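You operate a simulated robot arm through the tools that you are given. There is no shell and no other tool. Be economical: measure what you need, move in short steps, check, and stop when the job is done.

Carry out the task below with a simulated two-armed robot. There is one attempt and no reset: what you move stays moved.

Task
Pick up the white brush head with one hand, pass it to the other hand and put it on the bare corner behind the machine. Open the drawer marked bands, take the black fibre strip and put it in the left packing bench drawer, then shut the bands. Push the drawer marked pegs shut. Put two of the scrub brushes from the wide white table left front on the grey cupboard second shelf from the bottom. Take the wide green band and leave it on top of the clear goblet. Open the finishing bench upper drawer, put the wide red band inside floor, then shut the drawer. Fetch the grey felt pad and set it on the third shelf from the bottom of the low steel rack. Any order will do.

It is judged by the outcome, as a careful person would: the job done as asked, and still so three seconds after it is handed in. It fails if anything else is knocked over, pushed out of place, dropped, spilled or broken.

Robot
Two 7-joint arms with fingered hands on one trunk, on a base that drives. Base frame: it is fixed to the floor where the robot stands at the start and does not move with it; the origin is under the middle of the robot, x ahead of it, y to its left, z up; the surface under the hand at the start is at about z = 646. Readings come in mm, degrees, newtons and seconds.
The left shoulder is at the start at [103, 170, 1135], the right one opposite. With the tool pointing down near the work surface each hand reaches from about 100 to 780 mm from the robot's upright axis, wherever it stands, measured 20 degrees to its own side. Places, roughly: bare corner behind the machine [-1700, -2400, 800]; black fibre strip (7x15x2 cm) [-1200, -5600, 800]; clear goblet (10x9x13 cm) [-2400, -1100, 900]; drawer marked bands [-2900, -5500, 600]; drawer marked pegs [-4000, -3100, 400]; finishing bench upper drawer [-6200, -800, 400]; finishing bench upper drawer floor [-6200, -800, 300]; grey cupboard second shelf [-6200, -1400, 700]; grey felt pad (6x9x4 cm) [-5900, -4800, 800]; left packing bench drawer inside [-2900, -5600, 600]; scrub brush [-4000, -2750, 750]; third shelf of the low steel rack (23x66 cm) [-6260, -2180, 1160]; white brush head (4x4x18 cm) [600, -100, 700]; wide green band (7x7x4 cm) [-6100, -3800, 800]; wide red band (7x7x4 cm) [-6100, -3900, 800]. Payload 4 kg a hand.
The TCP of each hand is the grasp point between the finger pads, 26 mm short of the fingertips. In the tool frame z runs along the fingers and y along their closing line. The gripper opens to 132 mm. The gripper's body begins 73 mm behind the TCP. The gripper is a hand of 4 fingers: y runs from the thumb to the fingers, the wrist lies at [0, 0, -224] in the tool frame.
Orientation is told as [roll, pitch, yaw] about the base's x, y, z axes, in that order, counted from this pose: with the fingers straight down and closing along the base's y, the tool's x points along the base's -x, its y along +y and its z along -z.

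Tools
- The arms move only by the tool step_arm. It takes "left_deltas", "right_deltas" or both (then of equal length, played together; a hand with none holds still); each is a list of rows, each an object (a shift or turn left out is 0) with "travel": the shift along the tool's x, y, z in units of 25 mm (1.0 is 25 mm), a list of three; "rotation": the turn, a rotation vector about the tool's x, y, z in units of 6 degrees (1.0 is 6 degrees), a list of three. In form: [{"travel": [tx, ty, tz], "rotation": [wx, wy, wz]}, ...]. A call has 1 to 12 rows; each row shifts and turns the commanded pose from where the row before left it, along the tool's axes as they then stand. A call with a number of a shift or a turn outside -1 to 1 is refused whole. Rows are played at 5 a second. More than 50 mm and 8.6 degrees between two rows, and nothing of the call is played. A pose out of reach is approached as far as the arm can. The call stops where the force on the tool passes 40 N (or 10 N more than at its start, if that is more) or the arm is blocked; 0.2 s more then pass. In this call time passes only in rows, and 0.2 s behind the last. The reply holds the time, the measured pose of the TCP, the force on the tool along the base axes, the opening and the grip force, in the units named above and with some noise, with the torque about the TCP (base axes, N m) and any sound that the robot's microphone picked up.
- Cameras (640 x 400 px; columns grow to the right, rows downward): "scene" is now at [203.6, -11.9, 1293.2]; the picture's right is [-0.13, -0.99, 0.00], its down [-0.66, 0.09, -0.75] and it looks along [0.74, -0.10, -0.66] (base axes); focal length 266 px, centre (320, 200). "left" rides on the left gripper at [-73, 6, -94] in its tool frame; the picture's right is [-0.08, -1.00, 0.00], its down [0.78, -0.06, -0.62] and it looks along [0.61, -0.05, 0.79] (tool axes); focal length 230 px, centre (320, 200). "right" rides on the right gripper at [73, 6, -94] in its tool frame; the picture's right is [-0.08, 1.00, 0.00], its down [-0.79, -0.06, -0.62] and it looks along [-0.61, -0.05, 0.79] (tool axes); focal length 230 px, centre (320, 200). There is no depth. A picture from a camera that has moved, and an enlarged one, comes with that camera's place and axes in the base frame and with its lens. The place of the scene camera against the robot may be out by one fixed shift of up to 12 mm in any direction.
- get_image(camera): a new picture of that camera. No time passes.
- move_column(by): slides the trunk up (or, below 0, down) by that many mm; the arms and the scene camera ride with it, the base frame stays. It gives what a move gives, with no picture.
- roll_base(legs): drives the robot by 1 to 6 legs, each [ahead, left, turn to the left] in mm, mm and degrees, along the robot's own axes; the way and the turn of a leg run together, so that a leg with both is an arc; at most 1500 mm and 180 degrees a leg. The arms and the cameras ride along, it lands a little off, and it stops where it bumps. It gives what a move gives.
- finger_targets(finger1, finger2, finger3, thumb_bend, hand): sets how far each is bent, from 0 (flat) to 1 (curled in); at 0.3 the hand is open as for a grip, at 0.7 the pads meet at the TCP. One left out holds its place. A second passes; each finger stops where it meets its share of the squeeze, and holds until it gets a number again. It is the only way to open and close the hand. It gives what a move gives, with no picture; readings hold the bend of each and the force on the fingers (four entries, about 0 where the hand has none), thumb and palm.
- head_to(pan, tilt): turns the head with the scene camera to pan (to the left, within 80 degrees either way) and tilt (down, from -29 to 69), counted from straight ahead of the robot. It gives what a move gives.
- close_up(camera, box): a new picture of the part [left, top, right, bottom] of that camera's present view, enlarged. No time passes.
- sign_off(): hands the job in; it is judged then, once.

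Go step by step. Nothing tells you exact positions but the pictures and the camera data: compare them with the known pose of the tool, close in by small moves and look again before you grip or let go. The budget is 525 turns and 310 pictures, counting those below and the enlarged ones. Unless the task says otherwise, let go and move clear before handing in.

The tools are called after "Call:" as name(argument=value, ...) on one line, values as JSON. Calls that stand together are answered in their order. step_arm: Moves the arms, as the interface text tells. Its arguments: {"type":"object","properties":{"left_deltas":{"type":"array"},"right_deltas":{"type":"array"}},"required":[]} The other tools are called the same way: move_column (by) slides the trunk up or down; finger_targets (finger1, finger2, finger3, thumb_bend, hand) moves the fingers one by one; roll_base (legs) drives the base; head_to (pan, tilt) turns the head that bears the scene camera; get_image (camera) takes a picture; close_up (camera, box) takes an enlarged picture of a part of a camera's view; sign_off () hands the job in.

At the start:

```text
clock: 0.0
left_ee_pos: [500.6, 143.9, 984.8]
left_tcp_rot: [0.1, 0.0, 0.1]
left_contact_force: [-0.2, 0.0, -0.7]
left_wrist_torque: [-0.01, 0.0, -0.01]
left_opening: 131.8
left_grip_force: 0.0
left_shape: jaw
left_bend: [0.3, 0.3, 0.3, 0.3]
left_finger forces: [0.0, 0.0, 0.1, 0.1, 0.0, 0.1]
right_ee_pos: [505.6, -340.5, 980.3]
right_tcp_rot: [0.0, 0.0, 0.0]
right_contact_force: [-0.1, 0.0, 0.0]
right_wrist_torque: [-0.01, 0.0, -0.03]
right_opening: 131.6
right_grip_force: 0.1
right_shape: jaw
right_bend: [0.3, 0.3, 0.3, 0.3]
right_finger forces: [0.0, 0.0, 0.0, 0.0, 0.0, 0.0]
trunk travel left (down, up): [-150.0, 201.0]
robot x, y, heading: [1.5, -1.9, 0.2]
head pan, tilt: [-7.5, 41.4]
```

scene: 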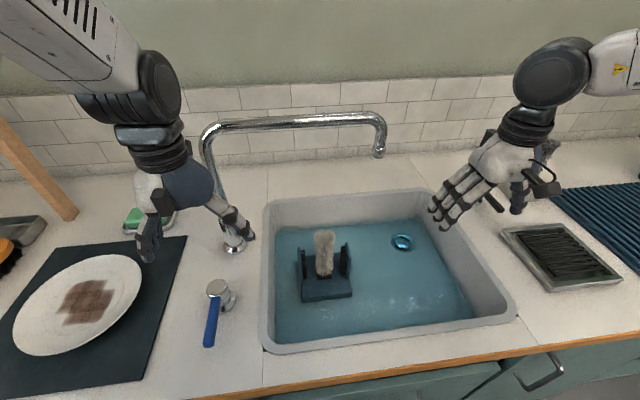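
right: 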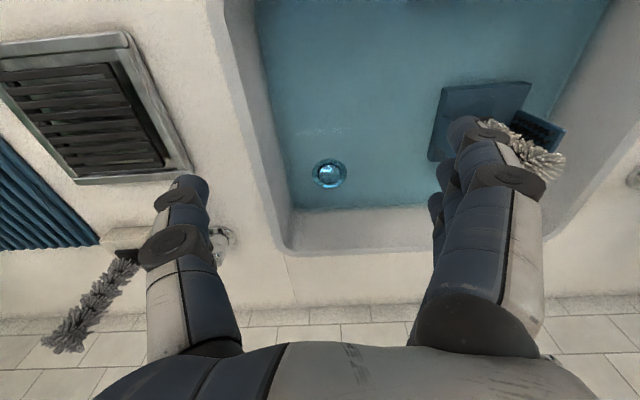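
left: 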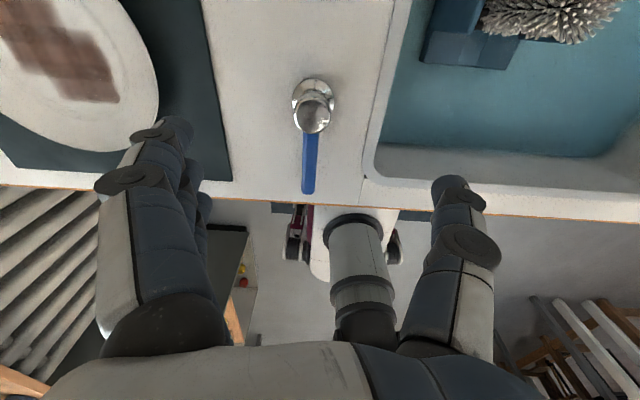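

I see a sink with a white bristled brush head standing in a blue holder near [600,-100,700]. I'll look closer at it first.

Call:
close_up(camera="scene", box=[260, 200, 420, 320])

Call:
close_up(camera="left", box=[380, 0, 640, 160])

```text
3.33 times, centred on (340, 260) of scene
camera zoom: at [203.6, -11.9, 1293.2], right [-0.13, -0.99, 0.0], down [-0.66, 0.09, -0.75], along [0.74, -0.1, -0.66], focal length 886 px, centre (253, 0)
```

zoom: 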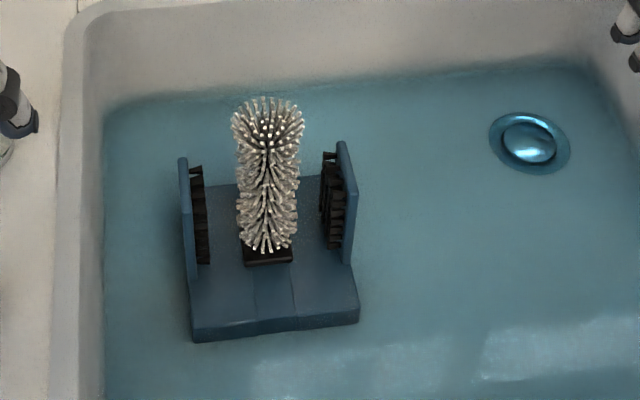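

```text
2.46 times, centred on (510, 80) of left
camera zoom: at [575.1, 149.3, 1077.9], right [0.08, -1.0, 0.0], down [-0.78, -0.06, 0.62], along [-0.61, -0.05, -0.79], focal length 566 px, centre (-148, 495)
```

zoom: 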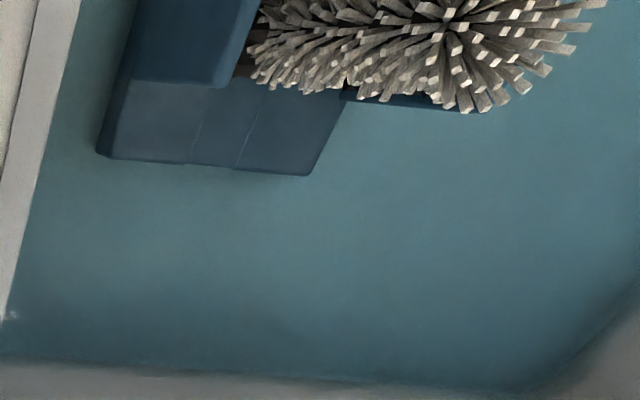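

The brush stands between two side posts that lie along ±y, so I'll grip it from above closing along x. I'll turn the right hand to yaw -90 while it moves toward the sink.

Call:
step_arm(right_deltas=[{"rotation": [0, 0, 1]}, {"rotation": [0, 0, 1]}, {"rotation": [0, 0, 1]}, {"rotation": [0, 0, 1]}, {"rotation": [0, 0, 1]}, {"rotation": [0, 0, 1]}, {"rotation": [0, 0, 1]}, {"rotation": [0, 0, 1]}, {"rotation": [0, 0, 1]}, {"rotation": [0, 0, 1]}, {"rotation": [0, 0, 1]}, {"rotation": [0, 0, 1]}])

```text
clock: 2.6
left_ee_pos: [501.0, 143.2, 984.0]
left_tcp_rot: [0.0, 0.1, 0.0]
left_contact_force: [-0.2, 0.7, 0.6]
left_wrist_torque: [0.01, 0.0, -0.01]
left_opening: 131.9
left_grip_force: 0.0
left_shape: jaw
left_bend: [0.3, 0.3, 0.3, 0.3]
left_finger forces: [0.1, 0.0, 0.1, 0.0, 0.1, 0.0]
right_ee_pos: [506.5, -338.2, 980.0]
right_tcp_rot: [0.0, 0.1, -72.1]
right_contact_force: [-0.3, 0.3, -0.5]
right_wrist_torque: [0.0, 0.02, 0.0]
right_opening: 131.9
right_grip_force: 0.0
right_shape: jaw
right_bend: [0.3, 0.3, 0.3, 0.3]
right_finger forces: [0.0, 0.1, 0.1, 0.0, 0.0, 0.0]
trunk travel left (down, up): [-150.0, 201.0]
robot x, y, heading: [-1.8, -1.1, 0.1]
head pan, tilt: [-7.5, 41.4]
```

Continue to yaw -90 and move toward above the brush.

Call:
step_arm(right_deltas=[{"rotation": [0, 0, 1]}, {"rotation": [0, 0, 1]}, {"rotation": [0, 0, 1]}, {"travel": [1, 0.45, 0]}, {"travel": [1, 0.45, 0]}, {"travel": [1, 0.45, 0]}, {"travel": [1, 0.45, 0]}, {"travel": [1, 0.45, 0]}, {"travel": [1, 0.45, 0]}, {"travel": [1, 0.45, 0]}])

Call:
get_image(camera="right")

Call:
get_image(camera="scene")

```text
clock: 4.8
left_ee_pos: [502.1, 144.0, 983.3]
left_tcp_rot: [0.1, 0.0, -0.1]
left_contact_force: [-0.1, 0.3, -0.5]
left_wrist_torque: [0.03, -0.02, -0.02]
left_opening: 131.6
left_grip_force: 0.1
left_shape: jaw
left_bend: [0.3, 0.3, 0.3, 0.3]
left_finger forces: [0.1, 0.0, 0.1, 0.1, 0.0, 0.1]
right_ee_pos: [516.0, -394.5, 976.8]
right_tcp_rot: [-0.1, 0.1, -89.4]
right_contact_force: [0.6, -0.2, -1.5]
right_wrist_torque: [0.0, -0.02, -0.05]
right_opening: 131.9
right_grip_force: 0.1
right_shape: jaw
right_bend: [0.3, 0.3, 0.3, 0.3]
right_finger forces: [0.2, 0.0, 0.0, 0.1, 0.0, 0.0]
right hand out of reach, approached as far as the arm can: row 2, 3, 4, 5, 6, 7, 8, 9, 10
trunk travel left (down, up): [-150.0, 201.0]
robot x, y, heading: [1.5, -2.6, -0.1]
head pan, tilt: [-7.5, 41.4]
```

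```text
304 pictures are left
camera right: at [521.1, -322.7, 1071.0], right [1.0, -0.07, 0.0], down [-0.05, -0.79, 0.61], along [-0.04, -0.61, -0.79], focal length 230 px, centre (320, 200)
```

right: 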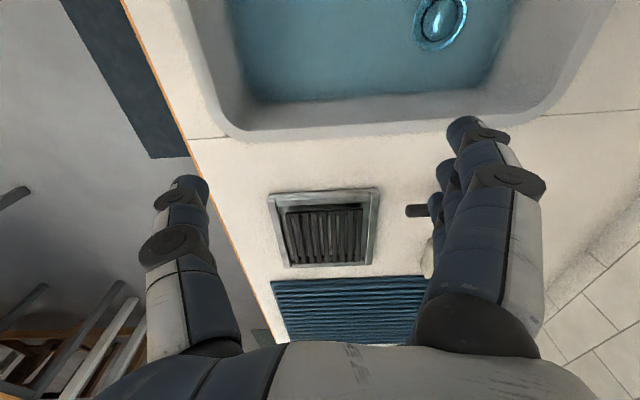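

```text
303 pictures are left
camera scene: at [203.8, -11.9, 1293.1], right [-0.13, -0.99, 0.0], down [-0.66, 0.09, -0.75], along [0.74, -0.1, -0.66], focal length 266 px, centre (320, 200)
```

scene: 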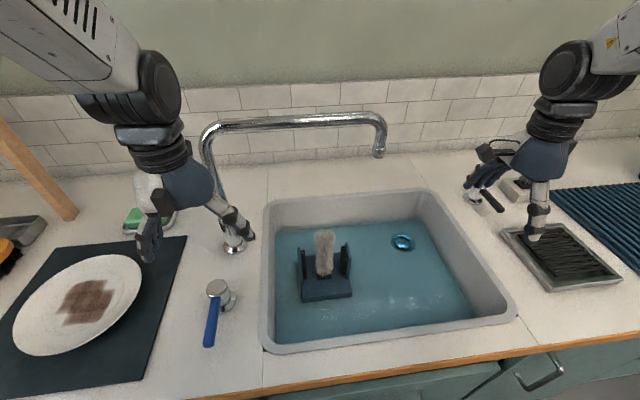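

Yaw -90 is beyond the right arm's reach here, so I'll turn it the other way to yaw +90.

Call:
step_arm(right_deltas=[{"rotation": [0, 0, -1]}, {"rotation": [0, 0, -1]}, {"rotation": [0, 0, -1]}, {"rotation": [0, 0, -1]}, {"rotation": [0, 0, -1]}, {"rotation": [0, 0, -1]}, {"rotation": [0, 0, -1]}, {"rotation": [0, 0, -1]}, {"rotation": [0, 0, -1]}, {"rotation": [0, 0, -1]}, {"rotation": [0, 0, -1]}, {"rotation": [0, 0, -1]}])

Call:
step_arm(right_deltas=[{"rotation": [0, 0, -1]}, {"rotation": [0, 0, -1]}, {"rotation": [0, 0, -1]}, {"rotation": [0, 0, -1]}, {"rotation": [0, 0, -1]}, {"rotation": [0, 0, -1]}, {"rotation": [0, 0, -1]}, {"rotation": [0, 0, -1]}, {"rotation": [0, 0, -1]}, {"rotation": [0, 0, -1]}, {"rotation": [0, 0, -1]}, {"rotation": [0, 0, -1]}])

Call:
step_arm(right_deltas=[{"rotation": [0, 0, -1]}, {"rotation": [0, 0, -1]}, {"rotation": [0, 0, -1]}, {"rotation": [0, 0, -1]}, {"rotation": [0, 0, -1]}, {"rotation": [0, 0, -1]}])

```text
clock: 7.4
left_ee_pos: [501.5, 143.5, 984.0]
left_tcp_rot: [0.0, 0.0, -0.1]
left_contact_force: [0.3, 0.4, 0.5]
left_wrist_torque: [0.0, 0.01, 0.01]
left_opening: 131.5
left_grip_force: 0.1
left_shape: jaw
left_bend: [0.3, 0.3, 0.3, 0.3]
left_finger forces: [0.0, 0.1, 0.1, 0.0, 0.0, 0.1]
right_ee_pos: [516.7, -396.3, 977.3]
right_tcp_rot: [-0.1, 0.0, -17.9]
right_contact_force: [0.0, 0.5, 0.5]
right_wrist_torque: [-0.02, -0.02, -0.02]
right_opening: 131.7
right_grip_force: 0.0
right_shape: jaw
right_bend: [0.3, 0.3, 0.3, 0.3]
right_finger forces: [0.0, 0.0, 0.1, 0.1, 0.0, 0.0]
trunk travel left (down, up): [-150.0, 201.0]
robot x, y, heading: [-0.4, -0.8, 0.1]
head pan, tilt: [-7.5, 41.4]
```

```text
clock: 10.0
left_ee_pos: [502.1, 143.7, 984.4]
left_tcp_rot: [0.1, 0.0, -0.1]
left_contact_force: [-0.6, 0.3, 1.1]
left_wrist_torque: [0.02, 0.0, 0.0]
left_opening: 131.9
left_grip_force: 0.0
left_shape: jaw
left_bend: [0.3, 0.3, 0.3, 0.3]
left_finger forces: [0.0, 0.0, 0.0, 0.1, 0.0, 0.0]
right_ee_pos: [516.3, -394.6, 977.6]
right_tcp_rot: [0.0, 0.0, 54.2]
right_contact_force: [-0.1, -1.2, -0.2]
right_wrist_torque: [0.02, -0.01, -0.04]
right_opening: 131.7
right_grip_force: 0.1
right_shape: jaw
right_bend: [0.3, 0.3, 0.3, 0.3]
right_finger forces: [0.1, 0.0, 0.1, 0.0, 0.1, 0.1]
trunk travel left (down, up): [-150.0, 201.0]
robot x, y, heading: [-2.6, 2.3, -0.2]
head pan, tilt: [-7.5, 41.4]
```

```text
clock: 11.4
left_ee_pos: [502.1, 144.5, 984.0]
left_tcp_rot: [0.0, 0.0, 0.0]
left_contact_force: [-0.2, -0.2, 0.1]
left_wrist_torque: [0.02, -0.03, 0.01]
left_opening: 131.6
left_grip_force: 0.0
left_shape: jaw
left_bend: [0.3, 0.3, 0.3, 0.3]
left_finger forces: [0.1, 0.0, 0.1, 0.1, 0.1, 0.0]
right_ee_pos: [516.9, -395.9, 976.5]
right_tcp_rot: [0.1, 0.0, 90.2]
right_contact_force: [-0.6, -1.2, 0.3]
right_wrist_torque: [-0.02, -0.01, -0.01]
right_opening: 132.0
right_grip_force: 0.0
right_shape: jaw
right_bend: [0.3, 0.3, 0.3, 0.3]
right_finger forces: [0.0, 0.1, 0.0, 0.0, 0.0, 0.0]
trunk travel left (down, up): [-150.0, 201.0]
robot x, y, heading: [-4.4, -1.6, -0.1]
head pan, tilt: [-7.5, 41.4]
```

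Yaw +90 works. Moving toward above the brush.

Call:
step_arm(right_deltas=[{"travel": [-1, -0.35, 0]}, {"travel": [-1, -0.35, 0]}, {"travel": [-1, -0.35, 0]}, {"travel": [-1, -0.35, 0]}, {"travel": [-1, -0.35, 0]}, {"travel": [-1, -0.35, 0]}, {"travel": [-1, -0.35, 0]}, {"travel": [-1, -0.35, 0]}, {"travel": [-1, -0.35, 0]}, {"travel": [-1, -0.35, 0]}])

Call:
get_image(camera="right")

Call:
get_image(camera="scene")

```text
clock: 13.6
left_ee_pos: [501.3, 144.0, 983.6]
left_tcp_rot: [0.1, -0.1, 0.0]
left_contact_force: [-0.1, 0.9, 0.0]
left_wrist_torque: [-0.01, 0.01, -0.01]
left_opening: 131.7
left_grip_force: 0.1
left_shape: jaw
left_bend: [0.3, 0.3, 0.3, 0.3]
left_finger forces: [0.1, 0.0, 0.0, 0.0, 0.1, 0.1]
right_ee_pos: [604.1, -143.2, 976.7]
right_tcp_rot: [0.0, 0.0, 90.0]
right_contact_force: [-0.9, 0.3, -0.3]
right_wrist_torque: [-0.01, -0.06, 0.05]
right_opening: 131.9
right_grip_force: 0.1
right_shape: jaw
right_bend: [0.3, 0.3, 0.3, 0.3]
right_finger forces: [0.0, 0.0, 0.0, 0.1, 0.0, 0.0]
trunk travel left (down, up): [-150.0, 201.0]
robot x, y, heading: [-1.4, -0.1, 0.2]
head pan, tilt: [-7.5, 41.4]
```

```text
302 pictures are left
camera right: at [599.1, -217.0, 1070.7], right [-1.0, 0.08, 0.0], down [0.06, 0.78, 0.62], along [0.05, 0.62, -0.79], focal length 230 px, centre (320, 200)
```

right: 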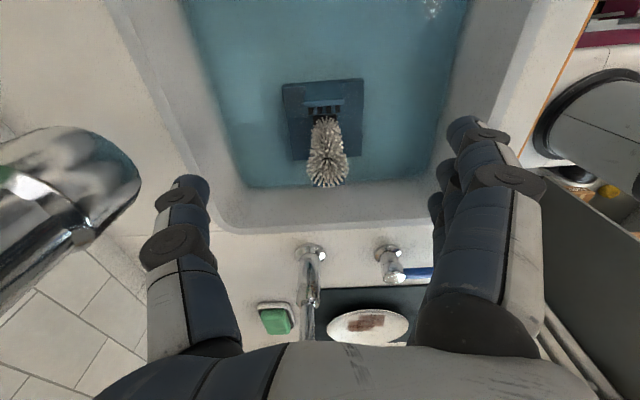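

```text
301 pictures are left
camera scene: at [204.0, -11.4, 1293.1], right [-0.13, -0.99, 0.0], down [-0.66, 0.09, -0.75], along [0.74, -0.1, -0.66], focal length 266 px, centre (320, 200)
```

scene: 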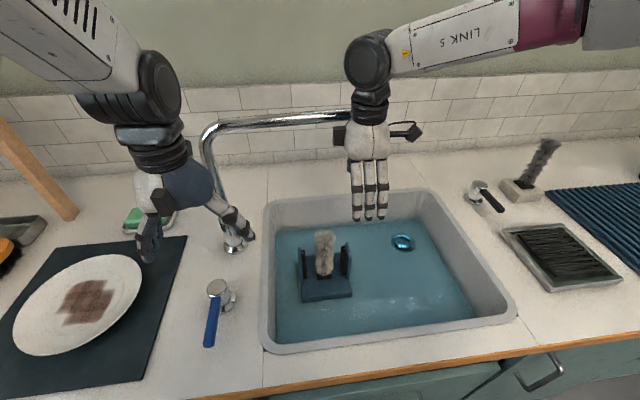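

The brush top triangulates to about [602,-78,838]. I'll move over it and halfway down, then look.

Call:
step_arm(right_deltas=[{"travel": [-0.9, 0, 0]}, {"travel": [-0.9, 0, 0]}, {"travel": [-0.8, 0, 0]}, {"travel": [0, 0, 1]}, {"travel": [0, 0, 1]}, {"travel": [0, 0, 1]}])

Call:
get_image(camera="right")

Call:
get_image(camera="left")

Call:
close_up(camera="scene", box=[240, 100, 440, 320])

```text
clock: 15.0
left_ee_pos: [503.2, 143.3, 984.0]
left_tcp_rot: [0.0, 0.0, 0.0]
left_contact_force: [-0.2, -0.6, 0.7]
left_wrist_torque: [-0.01, -0.01, 0.02]
left_opening: 131.9
left_grip_force: 0.0
left_shape: jaw
left_bend: [0.3, 0.3, 0.3, 0.3]
left_finger forces: [0.0, 0.0, 0.1, 0.0, 0.1, 0.0]
right_ee_pos: [603.9, -79.1, 901.7]
right_tcp_rot: [0.1, 0.0, 89.9]
right_contact_force: [0.3, -0.1, 0.4]
right_wrist_torque: [0.0, 0.03, 0.0]
right_opening: 131.8
right_grip_force: 0.0
right_shape: jaw
right_bend: [0.3, 0.3, 0.3, 0.3]
right_finger forces: [0.0, 0.1, 0.1, 0.0, 0.0, 0.1]
trunk travel left (down, up): [-150.0, 201.0]
robot x, y, heading: [2.7, -5.3, -0.0]
head pan, tilt: [-7.5, 41.4]
```

```text
300 pictures are left
camera right: at [598.5, -153.4, 995.3], right [-1.0, 0.08, 0.0], down [0.06, 0.78, 0.62], along [0.05, 0.62, -0.79], focal length 230 px, centre (320, 200)
```

right: 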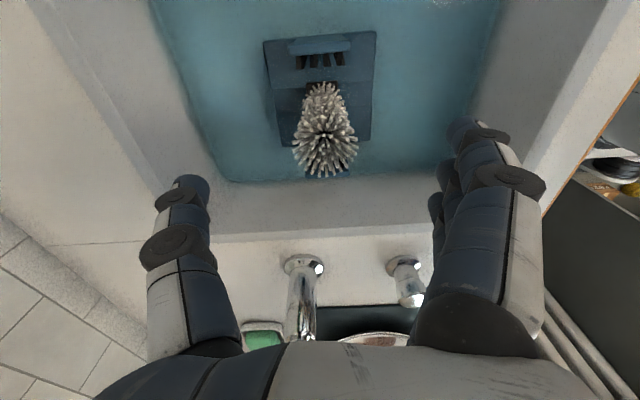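

```text
299 pictures are left
camera left: at [575.5, 149.1, 1077.5], right [0.08, -1.0, 0.0], down [-0.78, -0.06, 0.62], along [-0.62, -0.05, -0.79], focal length 230 px, centre (320, 200)
```

left: 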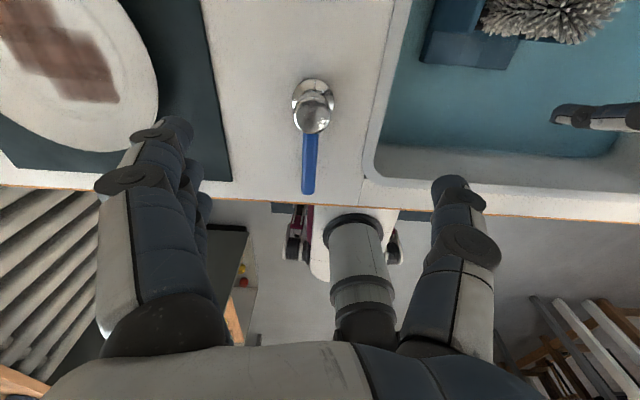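

```text
1.82 times, centred on (340, 210) of scene
camera zoom: at [204.2, -12.1, 1293.0], right [-0.13, -0.99, 0.0], down [-0.66, 0.09, -0.75], along [0.74, -0.1, -0.66], focal length 484 px, centre (284, 182)
```

zoom: 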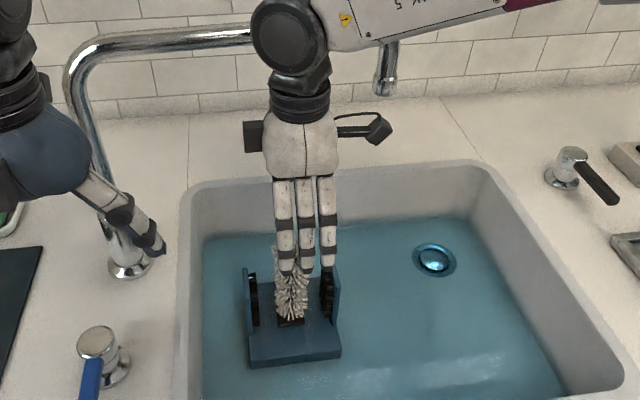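

Alignment is good; small correction and descend to grip the top part.

Call:
step_arm(right_deltas=[{"travel": [-0.1, 0.15, 0.8]}, {"travel": [0, 0, 0.8]}, {"travel": [0, 0, 0.8]}, {"travel": [0, 0, 0.8]}, {"travel": [0, 0, 0.8]}])

Call:
close_up(camera="scene", box=[240, 100, 440, 320])

Call:
get_image(camera="right")

```text
clock: 16.2
left_ee_pos: [502.5, 142.6, 983.3]
left_tcp_rot: [0.0, 0.1, 0.1]
left_contact_force: [-1.0, -0.7, 0.3]
left_wrist_torque: [0.03, -0.02, -0.02]
left_opening: 131.8
left_grip_force: 0.0
left_shape: jaw
left_bend: [0.3, 0.3, 0.3, 0.3]
left_finger forces: [0.0, 0.1, 0.0, 0.0, 0.0, 0.1]
right_ee_pos: [601.0, -76.9, 802.2]
right_tcp_rot: [0.2, 0.1, 90.0]
right_contact_force: [0.0, -1.7, 1.4]
right_wrist_torque: [-0.01, 0.03, 0.03]
right_opening: 131.7
right_grip_force: 0.0
right_shape: jaw
right_bend: [0.3, 0.3, 0.3, 0.3]
right_finger forces: [0.0, 0.1, 0.1, 0.1, 0.0, 0.0]
trunk travel left (down, up): [-150.0, 201.0]
robot x, y, heading: [-0.7, -2.2, 0.2]
head pan, tilt: [-7.5, 41.4]
```

```text
1.82 times, centred on (340, 210) of scene
camera zoom: at [204.0, -12.0, 1293.1], right [-0.13, -0.99, 0.0], down [-0.66, 0.09, -0.75], along [0.74, -0.1, -0.66], focal length 484 px, centre (284, 182)
```

zoom: 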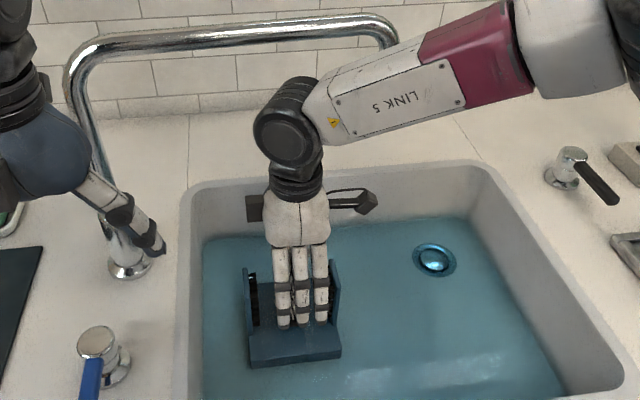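

```text
296 pictures are left
camera right: at [594.6, -150.3, 895.5], right [-1.0, 0.08, 0.0], down [0.06, 0.78, 0.62], along [0.05, 0.62, -0.79], focal length 230 px, centre (320, 200)
```

right: 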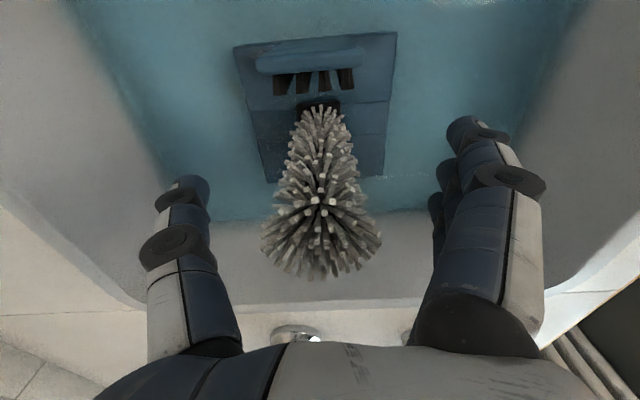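

The brush sits between the fingers; I'll go 20 mm lower and close.

Call:
step_arm(right_deltas=[{"travel": [0, 0, 0.5]}, {"travel": [0, 0, 0.4]}])

Call:
finger_targets(hand="right", finger1=0.7, finger2=0.7, finger3=0.7, thumb_bend=0.7)

Call:
get_image(camera="right")

```text
clock: 16.8
left_ee_pos: [501.2, 143.8, 983.4]
left_tcp_rot: [0.0, 0.0, 0.0]
left_contact_force: [-0.2, 0.6, 0.1]
left_wrist_torque: [-0.01, -0.01, 0.01]
left_opening: 131.8
left_grip_force: 0.2
left_shape: jaw
left_bend: [0.3, 0.3, 0.3, 0.3]
left_finger forces: [0.0, 0.0, 0.0, 0.0, 0.0, 0.0]
right_ee_pos: [600.7, -76.9, 779.3]
right_tcp_rot: [0.1, -0.1, 90.0]
right_contact_force: [0.2, 0.6, -0.5]
right_wrist_torque: [-0.03, -0.03, -0.02]
right_opening: 131.8
right_grip_force: 0.1
right_shape: jaw
right_bend: [0.3, 0.3, 0.3, 0.3]
right_finger forces: [0.0, 0.0, 0.0, 0.1, 0.0, 0.0]
trunk travel left (down, up): [-150.0, 201.0]
robot x, y, heading: [-3.9, 1.1, -0.0]
head pan, tilt: [-7.5, 41.4]
```

```text
clock: 17.8
left_ee_pos: [501.5, 143.6, 982.6]
left_tcp_rot: [0.1, 0.0, 0.0]
left_contact_force: [0.9, -0.2, 0.3]
left_wrist_torque: [0.01, -0.05, 0.02]
left_opening: 132.1
left_grip_force: 0.1
left_shape: jaw
left_bend: [0.3, 0.3, 0.3, 0.3]
left_finger forces: [0.0, 0.0, 0.0, 0.0, 0.0, 0.0]
right_ee_pos: [599.9, -76.2, 780.0]
right_tcp_rot: [-0.1, -0.1, 90.0]
right_contact_force: [-0.1, 0.8, -0.2]
right_wrist_torque: [0.01, 0.01, -0.01]
right_opening: 23.9
right_grip_force: 11.1
right_shape: fingers
right_bend: [0.7, 0.6, 0.66, 0.65]
right_finger forces: [0.0, 7.8, 3.4, 0.0, 11.5, 0.0]
trunk travel left (down, up): [-150.0, 201.0]
robot x, y, heading: [0.9, -0.5, 0.2]
head pan, tilt: [-7.5, 41.4]
```

```text
295 pictures are left
camera right: at [594.2, -150.0, 873.6], right [-1.0, 0.08, 0.0], down [0.06, 0.78, 0.62], along [0.05, 0.62, -0.79], focal length 230 px, centre (320, 200)
```

right: 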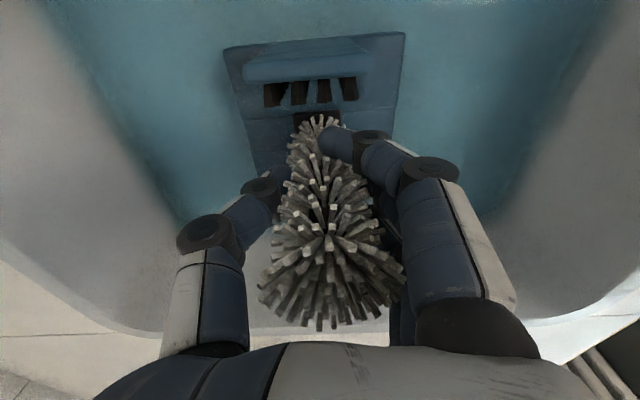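

Two fingers and the thumb hold it at 11 N. I'll lift slowly and check.

Call:
step_arm(right_deltas=[{"travel": [0, 0, -0.4]}, {"travel": [0, 0, -0.8]}, {"travel": [0, 0, -1]}, {"travel": [0, 0, -1]}])

Call:
get_image(camera="right")

Call:
close_up(camera="scene", box=[240, 100, 440, 320])

```text
clock: 18.8
left_ee_pos: [502.0, 143.3, 983.4]
left_tcp_rot: [0.0, 0.0, 0.0]
left_contact_force: [-0.2, 0.4, 0.4]
left_wrist_torque: [0.01, -0.01, 0.03]
left_opening: 131.8
left_grip_force: 0.0
left_shape: jaw
left_bend: [0.3, 0.3, 0.3, 0.3]
left_finger forces: [0.0, 0.1, 0.1, 0.0, 0.1, 0.0]
right_ee_pos: [598.2, -77.3, 859.0]
right_tcp_rot: [0.0, 0.0, 90.0]
right_contact_force: [-1.0, -0.3, -1.2]
right_wrist_torque: [0.06, -0.02, -0.02]
right_opening: 23.6
right_grip_force: 10.9
right_shape: fingers
right_bend: [0.7, 0.6, 0.66, 0.65]
right_finger forces: [0.0, 7.9, 3.5, 0.0, 11.5, 0.1]
trunk travel left (down, up): [-150.0, 201.0]
robot x, y, heading: [0.3, -1.9, 0.1]
head pan, tilt: [-7.5, 41.4]
```

```text
294 pictures are left
camera right: at [594.2, -150.5, 953.5], right [-1.0, 0.08, 0.0], down [0.06, 0.78, 0.62], along [0.05, 0.62, -0.79], focal length 230 px, centre (320, 200)
```

right: 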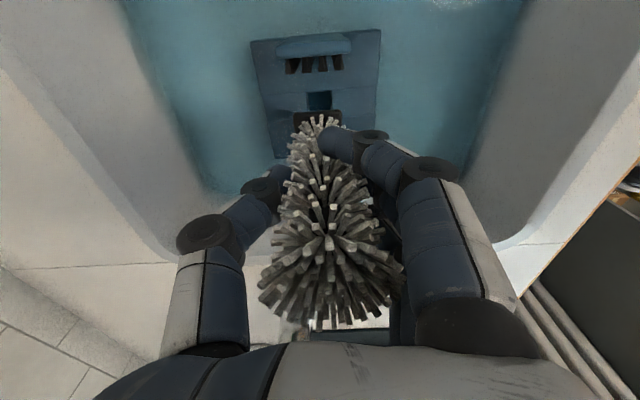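

```text
1.82 times, centred on (340, 210) of scene
camera zoom: at [203.3, -12.0, 1293.3], right [-0.13, -0.99, 0.0], down [-0.66, 0.09, -0.75], along [0.74, -0.1, -0.66], focal length 484 px, centre (284, 182)
```

zoom: 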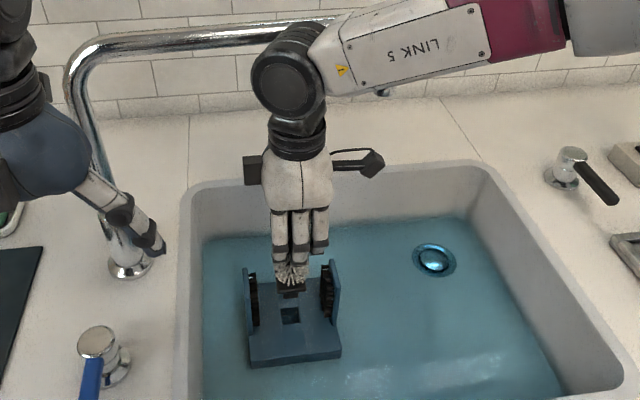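

The brush is free. Lift it high over the sink, then tilt it horizontal pointing left for the handover.

Call:
step_arm(right_deltas=[{"travel": [0, 0, -1]}, {"travel": [0, 0, -1]}, {"travel": [0, 0, -1]}, {"travel": [0, 0, -1]}, {"travel": [0, 0, -1]}, {"travel": [0, 0, -1]}, {"travel": [0, 0, -1]}])

Call:
step_arm(right_deltas=[{"rotation": [0, -1, 0]}, {"rotation": [0, -1, 0]}, {"rotation": [0, -1, 0]}, {"rotation": [0, -1, 0]}, {"rotation": [0, -1, 0]}, {"rotation": [0, -1, 0]}, {"rotation": [0, -1, 0]}, {"rotation": [0, -1, 0]}])

Call:
get_image(camera="scene")

```text
clock: 20.4
left_ee_pos: [501.4, 143.7, 984.8]
left_tcp_rot: [0.0, 0.1, 0.1]
left_contact_force: [-0.3, -0.1, -0.1]
left_wrist_torque: [-0.01, 0.02, -0.01]
left_opening: 131.7
left_grip_force: 0.1
left_shape: jaw
left_bend: [0.3, 0.3, 0.3, 0.3]
left_finger forces: [0.0, 0.0, 0.0, 0.1, 0.0, 0.0]
right_ee_pos: [598.7, -78.0, 1035.7]
right_tcp_rot: [0.0, 0.1, 90.0]
right_contact_force: [-0.1, 0.3, -0.5]
right_wrist_torque: [-0.01, -0.02, -0.03]
right_opening: 23.6
right_grip_force: 11.6
right_shape: fingers
right_bend: [0.7, 0.6, 0.66, 0.65]
right_finger forces: [0.0, 7.7, 3.5, 0.0, 11.4, 0.0]
trunk travel left (down, up): [-150.0, 201.0]
robot x, y, heading: [1.0, -2.2, 0.1]
head pan, tilt: [-7.5, 41.4]
```

```text
clock: 22.2
left_ee_pos: [502.1, 143.3, 984.4]
left_tcp_rot: [0.0, 0.0, 0.0]
left_contact_force: [-0.2, -0.2, 0.2]
left_wrist_torque: [-0.02, 0.0, 0.04]
left_opening: 131.7
left_grip_force: 0.1
left_shape: jaw
left_bend: [0.3, 0.3, 0.3, 0.3]
left_finger forces: [0.0, 0.0, 0.0, 0.0, 0.0, 0.0]
right_ee_pos: [599.8, -76.1, 1034.3]
right_tcp_rot: [0.1, -48.1, 90.0]
right_contact_force: [0.5, 0.3, -1.0]
right_wrist_torque: [-0.04, 0.02, -0.01]
right_opening: 23.6
right_grip_force: 11.5
right_shape: fingers
right_bend: [0.7, 0.6, 0.66, 0.65]
right_finger forces: [0.0, 8.0, 3.5, 0.0, 11.5, 0.0]
trunk travel left (down, up): [-150.0, 201.0]
robot x, y, heading: [1.1, -2.7, 0.0]
head pan, tilt: [-7.5, 41.4]
```

```text
292 pictures are left
camera scene: at [203.9, -12.3, 1293.1], right [-0.13, -0.99, 0.0], down [-0.66, 0.09, -0.75], along [0.74, -0.1, -0.66], focal length 266 px, centre (320, 200)
```

scene: 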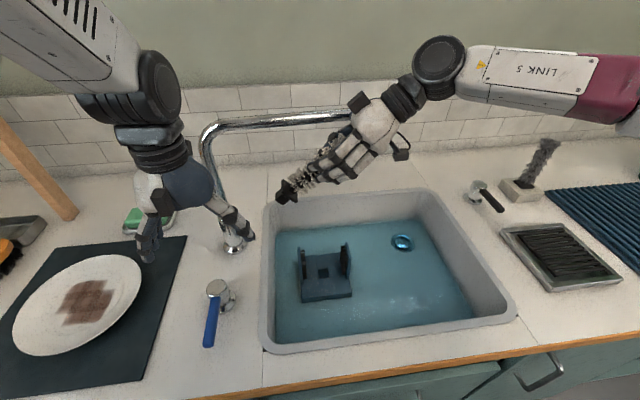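

Continue tilting to horizontal while the left hand rises and turns to yaw -90.

Call:
step_arm(right_deltas=[{"rotation": [0, -1, 0]}, {"rotation": [0, -1, 0]}, {"rotation": [0, -1, 0]}, {"rotation": [0, -1, 0]}, {"rotation": [0, -1, 0]}, {"rotation": [0, -1, 0]}, {"rotation": [0, -1, 0]}], left_deltas=[{"travel": [0, 0, -1]}, {"travel": [0, 0, -1]}, {"travel": [0, 0, -1]}, {"travel": [0, 0, -1]}, {"travel": [0, 0, -1]}, {"travel": [0, 0, -1]}, {"travel": [0, 0, -1]}])

Call:
step_arm(left_deltas=[{"rotation": [0, 0, 1]}, {"rotation": [0, 0, 1]}, {"rotation": [0, 0, 1]}, {"rotation": [0, 0, 1]}, {"rotation": [0, 0, 1]}, {"rotation": [0, 0, 1]}, {"rotation": [0, 0, 1]}, {"rotation": [0, 0, 1]}, {"rotation": [0, 0, 1]}, {"rotation": [0, 0, 1]}, {"rotation": [0, 0, 1]}, {"rotation": [0, 0, 1]}])

Call:
step_arm(left_deltas=[{"rotation": [0, 0, 1]}, {"rotation": [0, 0, 1]}, {"rotation": [0, 0, 1]}])

Call:
get_image(camera="scene")

Call:
get_image(camera="left")

```text
clock: 23.8
left_ee_pos: [502.3, 144.0, 1158.7]
left_tcp_rot: [-0.1, -0.1, 0.0]
left_contact_force: [-1.0, 0.7, -0.6]
left_wrist_torque: [-0.01, 0.01, 0.02]
left_opening: 132.0
left_grip_force: 0.0
left_shape: jaw
left_bend: [0.3, 0.3, 0.3, 0.3]
left_finger forces: [0.0, 0.1, 0.1, 0.0, 0.0, 0.0]
right_ee_pos: [601.3, -78.4, 1034.7]
right_tcp_rot: [174.3, -89.8, -84.1]
right_contact_force: [0.2, 0.3, -1.4]
right_wrist_torque: [-0.03, 0.01, 0.04]
right_opening: 23.6
right_grip_force: 12.6
right_shape: fingers
right_bend: [0.7, 0.6, 0.66, 0.65]
right_finger forces: [0.0, 8.0, 3.7, 0.0, 11.6, 0.0]
trunk travel left (down, up): [-150.0, 201.0]
robot x, y, heading: [-3.2, -2.9, 0.0]
head pan, tilt: [-7.5, 41.4]
```

```text
clock: 26.4
left_ee_pos: [501.4, 143.2, 1157.8]
left_tcp_rot: [0.0, -0.1, -72.2]
left_contact_force: [0.1, -0.1, -1.0]
left_wrist_torque: [0.0, 0.0, 0.01]
left_opening: 132.0
left_grip_force: 0.1
left_shape: jaw
left_bend: [0.3, 0.3, 0.3, 0.3]
left_finger forces: [0.0, 0.1, 0.1, 0.0, 0.0, 0.0]
right_ee_pos: [600.6, -77.6, 1034.4]
right_tcp_rot: [127.8, -90.0, -37.7]
right_contact_force: [-0.4, -0.6, -0.5]
right_wrist_torque: [-0.01, 0.01, 0.03]
right_opening: 23.6
right_grip_force: 11.5
right_shape: fingers
right_bend: [0.7, 0.6, 0.66, 0.65]
right_finger forces: [0.0, 8.1, 3.7, 0.0, 11.4, 0.1]
trunk travel left (down, up): [-150.0, 201.0]
robot x, y, heading: [1.6, -2.2, 0.1]
head pan, tilt: [-7.5, 41.4]
```

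```text
clock: 27.2
left_ee_pos: [500.9, 143.2, 1158.7]
left_tcp_rot: [0.0, 0.0, -90.0]
left_contact_force: [0.2, -1.4, 0.0]
left_wrist_torque: [0.01, -0.02, 0.0]
left_opening: 131.7
left_grip_force: 0.0
left_shape: jaw
left_bend: [0.3, 0.3, 0.3, 0.3]
left_finger forces: [0.1, 0.0, 0.0, 0.1, 0.0, 0.0]
right_ee_pos: [600.8, -76.6, 1033.9]
right_tcp_rot: [127.8, -89.9, -37.6]
right_contact_force: [-0.5, -0.5, -1.1]
right_wrist_torque: [0.0, -0.01, -0.03]
right_opening: 23.7
right_grip_force: 11.5
right_shape: fingers
right_bend: [0.7, 0.6, 0.66, 0.65]
right_finger forces: [0.0, 8.1, 3.6, 0.0, 11.5, 0.0]
trunk travel left (down, up): [-150.0, 201.0]
robot x, y, heading: [-2.7, -0.7, 0.1]
head pan, tilt: [-7.5, 41.4]
```

```text
291 pictures are left
camera scene: at [203.7, -11.9, 1293.2], right [-0.13, -0.99, 0.0], down [-0.66, 0.09, -0.75], along [0.74, -0.1, -0.66], focal length 266 px, centre (320, 200)
```

scene: 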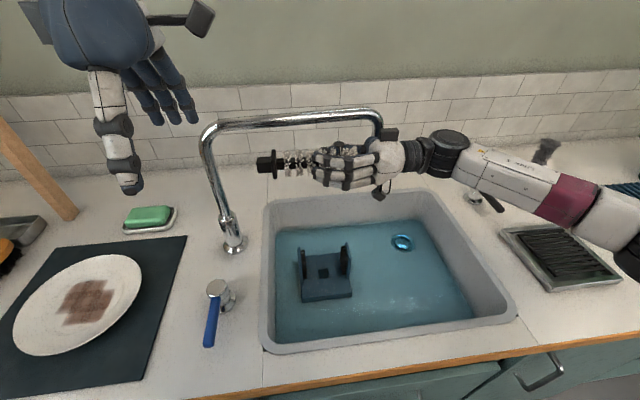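

```text
290 pictures are left
camera left: at [507.5, 70.4, 1252.9], right [-1.0, -0.08, 0.0], down [-0.06, 0.78, 0.62], along [-0.05, 0.61, -0.79], focal length 230 px, centre (320, 200)
```

left: 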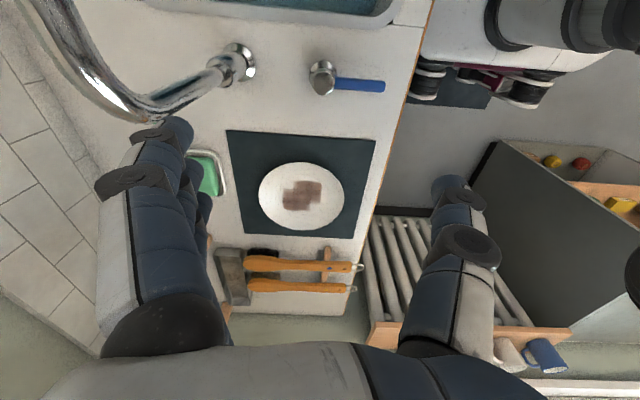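

The faucet spout is close to the right hand, so I'll back both away toward the robot before the handover (right hand to x≈500).

Call:
step_arm(right_deltas=[{"travel": [0, 1, 0]}, {"travel": [0, 1, 0]}, {"travel": [0, 1, 0]}, {"travel": [0, 1, 0]}])

Call:
get_image(camera="scene")

Call:
get_image(camera="right")

```text
clock: 28.2
left_ee_pos: [501.0, 143.7, 1159.1]
left_tcp_rot: [0.0, 0.1, -90.0]
left_contact_force: [0.6, 0.1, 0.2]
left_wrist_torque: [-0.01, 0.0, -0.04]
left_opening: 132.1
left_grip_force: 0.1
left_shape: jaw
left_bend: [0.3, 0.3, 0.3, 0.3]
left_finger forces: [0.1, 0.0, 0.0, 0.0, 0.1, 0.0]
right_ee_pos: [499.1, -76.8, 1036.1]
right_tcp_rot: [-154.2, -89.8, -115.8]
right_contact_force: [0.1, -1.1, -0.1]
right_wrist_torque: [-0.04, -0.02, 0.0]
right_opening: 23.6
right_grip_force: 12.2
right_shape: fingers
right_bend: [0.7, 0.6, 0.66, 0.65]
right_finger forces: [0.0, 8.1, 4.0, 0.1, 11.6, 0.0]
trunk travel left (down, up): [-150.0, 201.0]
robot x, y, heading: [-3.1, -1.6, -0.1]
head pan, tilt: [-7.5, 41.4]
```

```text
289 pictures are left
camera scene: at [203.3, -12.0, 1293.3], right [-0.13, -0.99, 0.0], down [-0.66, 0.09, -0.75], along [0.74, -0.1, -0.66], focal length 266 px, centre (320, 200)
```

scene: 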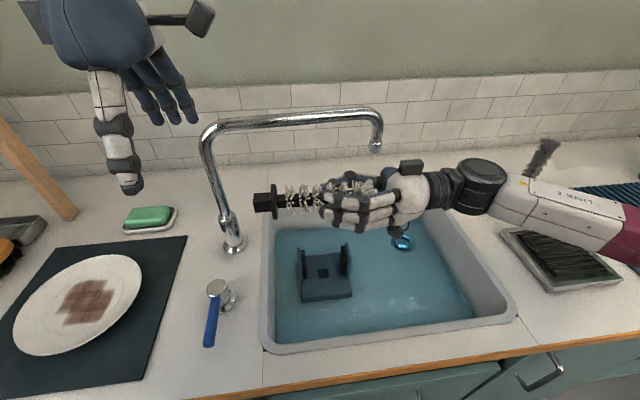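

```text
288 pictures are left
camera right: at [493.9, -170.8, 962.4], right [-1.0, 0.0, 0.08], down [0.06, -0.62, 0.78], along [0.05, 0.79, 0.62], focal length 230 px, centre (320, 200)
```

right: 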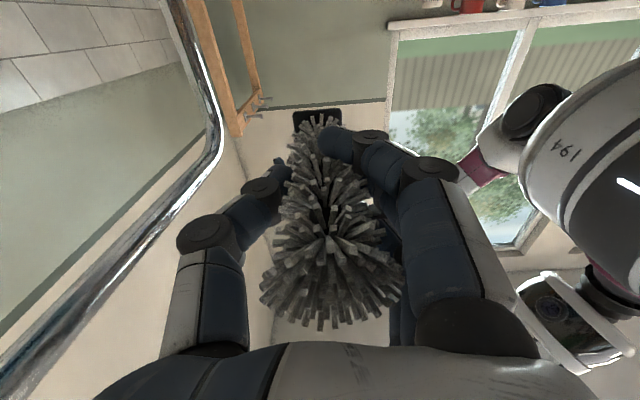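

The brush end shows from y≈-52 to +33 at z≈1036. The left hand moves over y≈-12 and starts down.

Call:
step_arm(left_deltas=[{"travel": [-0.9, 0, 0]}, {"travel": [-0.9, 0, 0]}, {"travel": [-0.9, 0, 0]}, {"travel": [-0.9, 0, 0]}, {"travel": [-0.9, 0, 0]}, {"travel": [-0.9, 0, 0]}, {"travel": [-0.8, 0, 0]}, {"travel": [0, 0, 0.8]}, {"travel": [0, 0, 0.8]}])

Call:
get_image(camera="scene")

Call:
get_image(camera="left")

```text
clock: 30.2
left_ee_pos: [501.6, -12.4, 1118.9]
left_tcp_rot: [-0.1, 0.0, -90.1]
left_contact_force: [-0.2, -0.7, -0.9]
left_wrist_torque: [-0.02, -0.02, 0.02]
left_opening: 131.9
left_grip_force: 0.0
left_shape: jaw
left_bend: [0.3, 0.3, 0.3, 0.3]
left_finger forces: [0.1, 0.0, 0.0, 0.1, 0.0, 0.0]
right_ee_pos: [500.7, -77.6, 1033.7]
right_tcp_rot: [128.1, -89.9, -38.1]
right_contact_force: [0.3, -0.5, -0.3]
right_wrist_torque: [-0.02, 0.03, 0.03]
right_opening: 23.6
right_grip_force: 11.7
right_shape: fingers
right_bend: [0.7, 0.6, 0.66, 0.65]
right_finger forces: [0.0, 8.1, 3.9, 0.0, 11.6, 0.0]
trunk travel left (down, up): [-150.0, 201.0]
robot x, y, heading: [-2.3, -0.7, 0.2]
head pan, tilt: [-7.5, 41.4]
```

```text
287 pictures are left
camera scene: at [203.9, -12.1, 1293.1], right [-0.13, -0.99, 0.0], down [-0.66, 0.09, -0.75], along [0.74, -0.1, -0.66], focal length 266 px, centre (320, 200)
```

scene: 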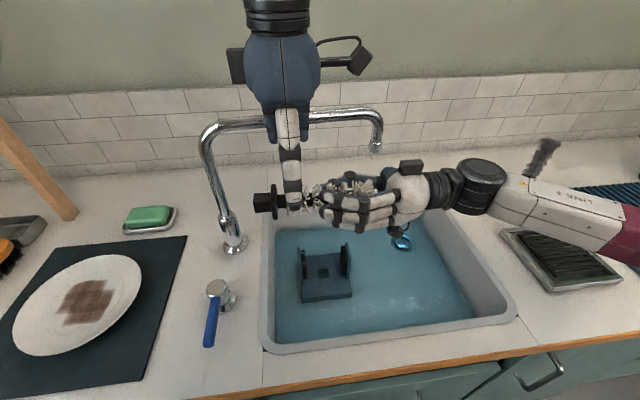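

```text
286 pictures are left
camera left: at [508.2, -84.4, 1212.7], right [-1.0, -0.08, 0.0], down [-0.06, 0.79, 0.62], along [-0.05, 0.61, -0.79], focal length 230 px, centre (320, 200)
```

left: 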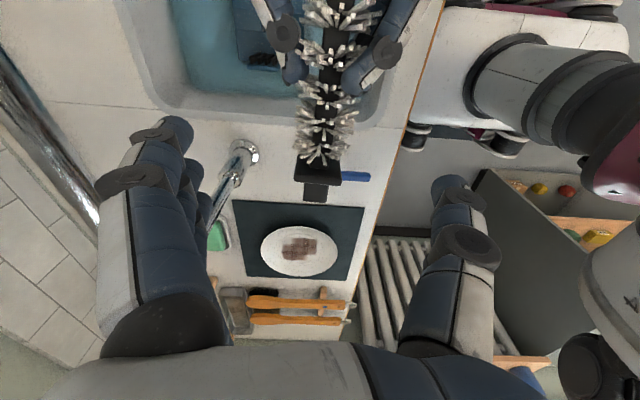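

Clear view: bristles exposed y≈-46..9, axis at x≈496. Descend the left hand onto it.

Call:
step_arm(left_deltas=[{"travel": [0.1, -0.2, 0.8]}, {"travel": [0, 0, 0.8]}, {"travel": [0, 0, 0.8]}, {"travel": [0, 0, 0.8]}])

Call:
get_image(camera="left")

Call:
close_up(camera="scene", box=[220, 80, 440, 260])

```text
clock: 31.2
left_ee_pos: [496.7, -9.5, 1040.0]
left_tcp_rot: [-0.1, 0.0, -90.0]
left_contact_force: [0.1, -0.6, 0.4]
left_wrist_torque: [-0.02, 0.02, 0.01]
left_opening: 131.8
left_grip_force: 0.1
left_shape: jaw
left_bend: [0.3, 0.3, 0.3, 0.3]
left_finger forces: [0.1, 0.0, 0.0, 0.1, 0.0, 0.1]
right_ee_pos: [500.4, -76.5, 1033.8]
right_tcp_rot: [124.0, -89.9, -33.8]
right_contact_force: [0.3, -0.1, -0.9]
right_wrist_torque: [-0.03, 0.02, -0.02]
right_opening: 23.6
right_grip_force: 11.5
right_shape: fingers
right_bend: [0.7, 0.6, 0.66, 0.65]
right_finger forces: [0.0, 8.1, 3.9, 0.0, 11.5, 0.0]
trunk travel left (down, up): [-150.0, 201.0]
robot x, y, heading: [-1.3, -0.6, 0.1]
head pan, tilt: [-7.5, 41.4]
```

```text
285 pictures are left
camera left: at [502.4, -81.9, 1132.8], right [-1.0, -0.08, 0.0], down [-0.06, 0.78, 0.62], along [-0.05, 0.61, -0.79], focal length 230 px, centre (320, 200)
```

left: 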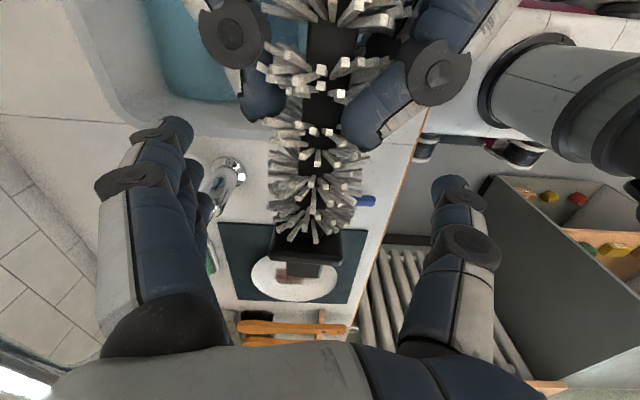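

```text
2.22 times, centred on (330, 170) of scene
camera zoom: at [204.0, -12.0, 1293.1], right [-0.13, -0.99, 0.0], down [-0.66, 0.09, -0.75], along [0.74, -0.1, -0.66], focal length 591 px, centre (298, 267)
```

zoom: 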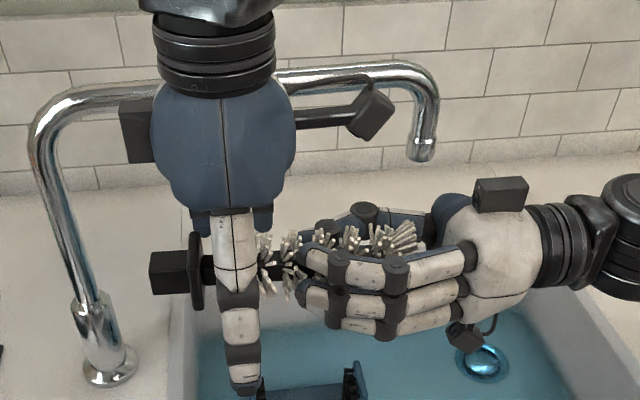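

Good alignment; lower 6 mm and close the left hand.

Call:
step_arm(left_deltas=[{"travel": [0, 0, 0.25]}])

Call:
finger_targets(hand="left", finger1=0.7, finger2=0.7, finger3=0.7, thumb_bend=0.7)

Call:
get_image(camera="left")

```text
clock: 31.6
left_ee_pos: [495.4, -9.7, 1032.8]
left_tcp_rot: [0.0, 0.0, -90.0]
left_contact_force: [0.6, 0.1, -0.3]
left_wrist_torque: [-0.01, 0.01, -0.01]
left_opening: 132.0
left_grip_force: 0.1
left_shape: jaw
left_bend: [0.3, 0.3, 0.3, 0.3]
left_finger forces: [0.0, 0.0, 0.0, 0.1, 0.1, 0.0]
right_ee_pos: [500.2, -76.2, 1035.0]
right_tcp_rot: [123.8, -89.9, -33.9]
right_contact_force: [-0.7, 0.5, -1.8]
right_wrist_torque: [-0.03, -0.01, 0.0]
right_opening: 23.7
right_grip_force: 11.8
right_shape: fingers
right_bend: [0.7, 0.6, 0.66, 0.65]
right_finger forces: [0.0, 8.0, 3.9, 0.0, 11.6, 0.0]
trunk travel left (down, up): [-150.0, 201.0]
robot x, y, heading: [-3.4, -0.3, 0.2]
head pan, tilt: [-7.5, 41.4]
```

```text
clock: 32.6
left_ee_pos: [496.7, -8.3, 1032.4]
left_tcp_rot: [0.0, 0.1, -90.0]
left_contact_force: [-1.3, -8.4, 0.2]
left_wrist_torque: [-0.05, -0.02, -0.29]
left_opening: 18.7
left_grip_force: 9.8
left_shape: fingers
left_bend: [0.68, 0.69, 0.68, 0.69]
left_finger forces: [2.1, 0.7, 11.7, 0.0, 5.3, 0.1]
right_ee_pos: [499.0, -76.0, 1035.0]
right_tcp_rot: [134.3, -89.8, -44.2]
right_contact_force: [0.3, 8.0, -2.3]
right_wrist_torque: [-0.01, 0.07, 0.16]
right_opening: 24.4
right_grip_force: 10.7
right_shape: fingers
right_bend: [0.7, 0.6, 0.67, 0.64]
right_finger forces: [0.0, 6.5, 4.2, 0.0, 11.9, 0.0]
trunk travel left (down, up): [-150.0, 201.0]
robot x, y, heading: [-0.4, -0.0, -0.1]
head pan, tilt: [-7.5, 41.4]
```

```text
283 pictures are left
camera left: at [501.9, -82.2, 1126.9], right [-1.0, -0.08, 0.0], down [-0.06, 0.79, 0.62], along [-0.05, 0.61, -0.79], focal length 230 px, centre (320, 200)
```

left: 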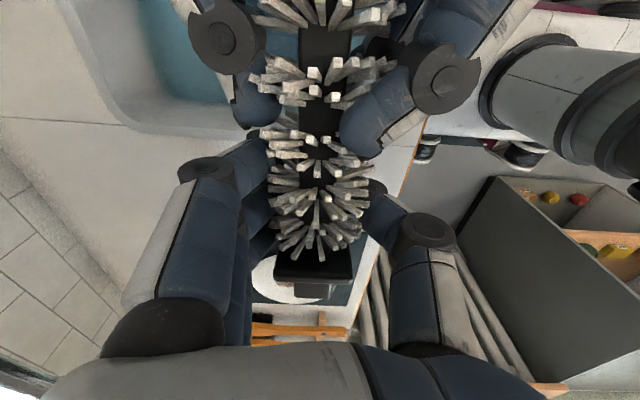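

Left hand grips with ~10 N. Open the right hand and withdraw it along -y.

Call:
finger_targets(hand="right", finger1=0.3, finger2=0.3, finger3=0.3, thumb_bend=0.3)

Call:
get_image(camera="left")

```text
clock: 33.6
left_ee_pos: [495.5, -9.5, 1032.9]
left_tcp_rot: [0.1, 0.0, -90.0]
left_contact_force: [1.3, -0.1, 0.3]
left_wrist_torque: [0.05, -0.04, 0.03]
left_opening: 19.1
left_grip_force: 6.0
left_shape: fingers
left_bend: [0.68, 0.69, 0.68, 0.69]
left_finger forces: [2.7, 1.1, 3.1, 0.0, 4.1, 0.0]
right_ee_pos: [498.8, -77.8, 1034.6]
right_tcp_rot: [132.3, -89.8, -42.3]
right_contact_force: [-0.6, 0.7, -0.4]
right_wrist_torque: [0.02, 0.01, -0.03]
right_opening: 135.8
right_grip_force: 0.0
right_shape: fingers
right_bend: [0.3, 0.3, 0.3, 0.3]
right_finger forces: [0.0, 0.0, 0.1, 0.0, 0.0, 0.0]
trunk travel left (down, up): [-150.0, 201.0]
robot x, y, heading: [3.7, 1.2, -0.2]
head pan, tilt: [-7.5, 41.4]
```

```text
282 pictures are left
camera left: at [502.1, -81.8, 1126.8], right [-1.0, -0.08, 0.0], down [-0.06, 0.78, 0.62], along [-0.05, 0.61, -0.79], focal length 230 px, centre (320, 200)
```

left: 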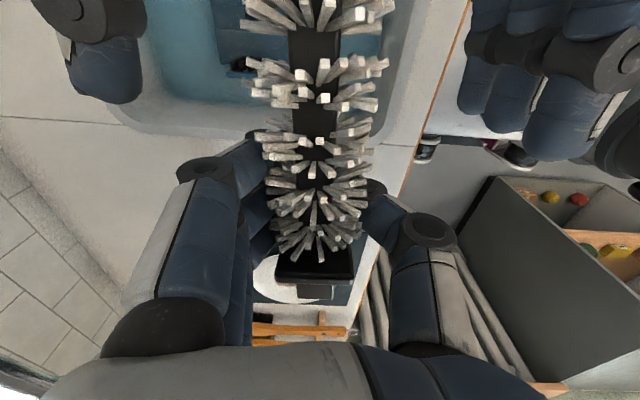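

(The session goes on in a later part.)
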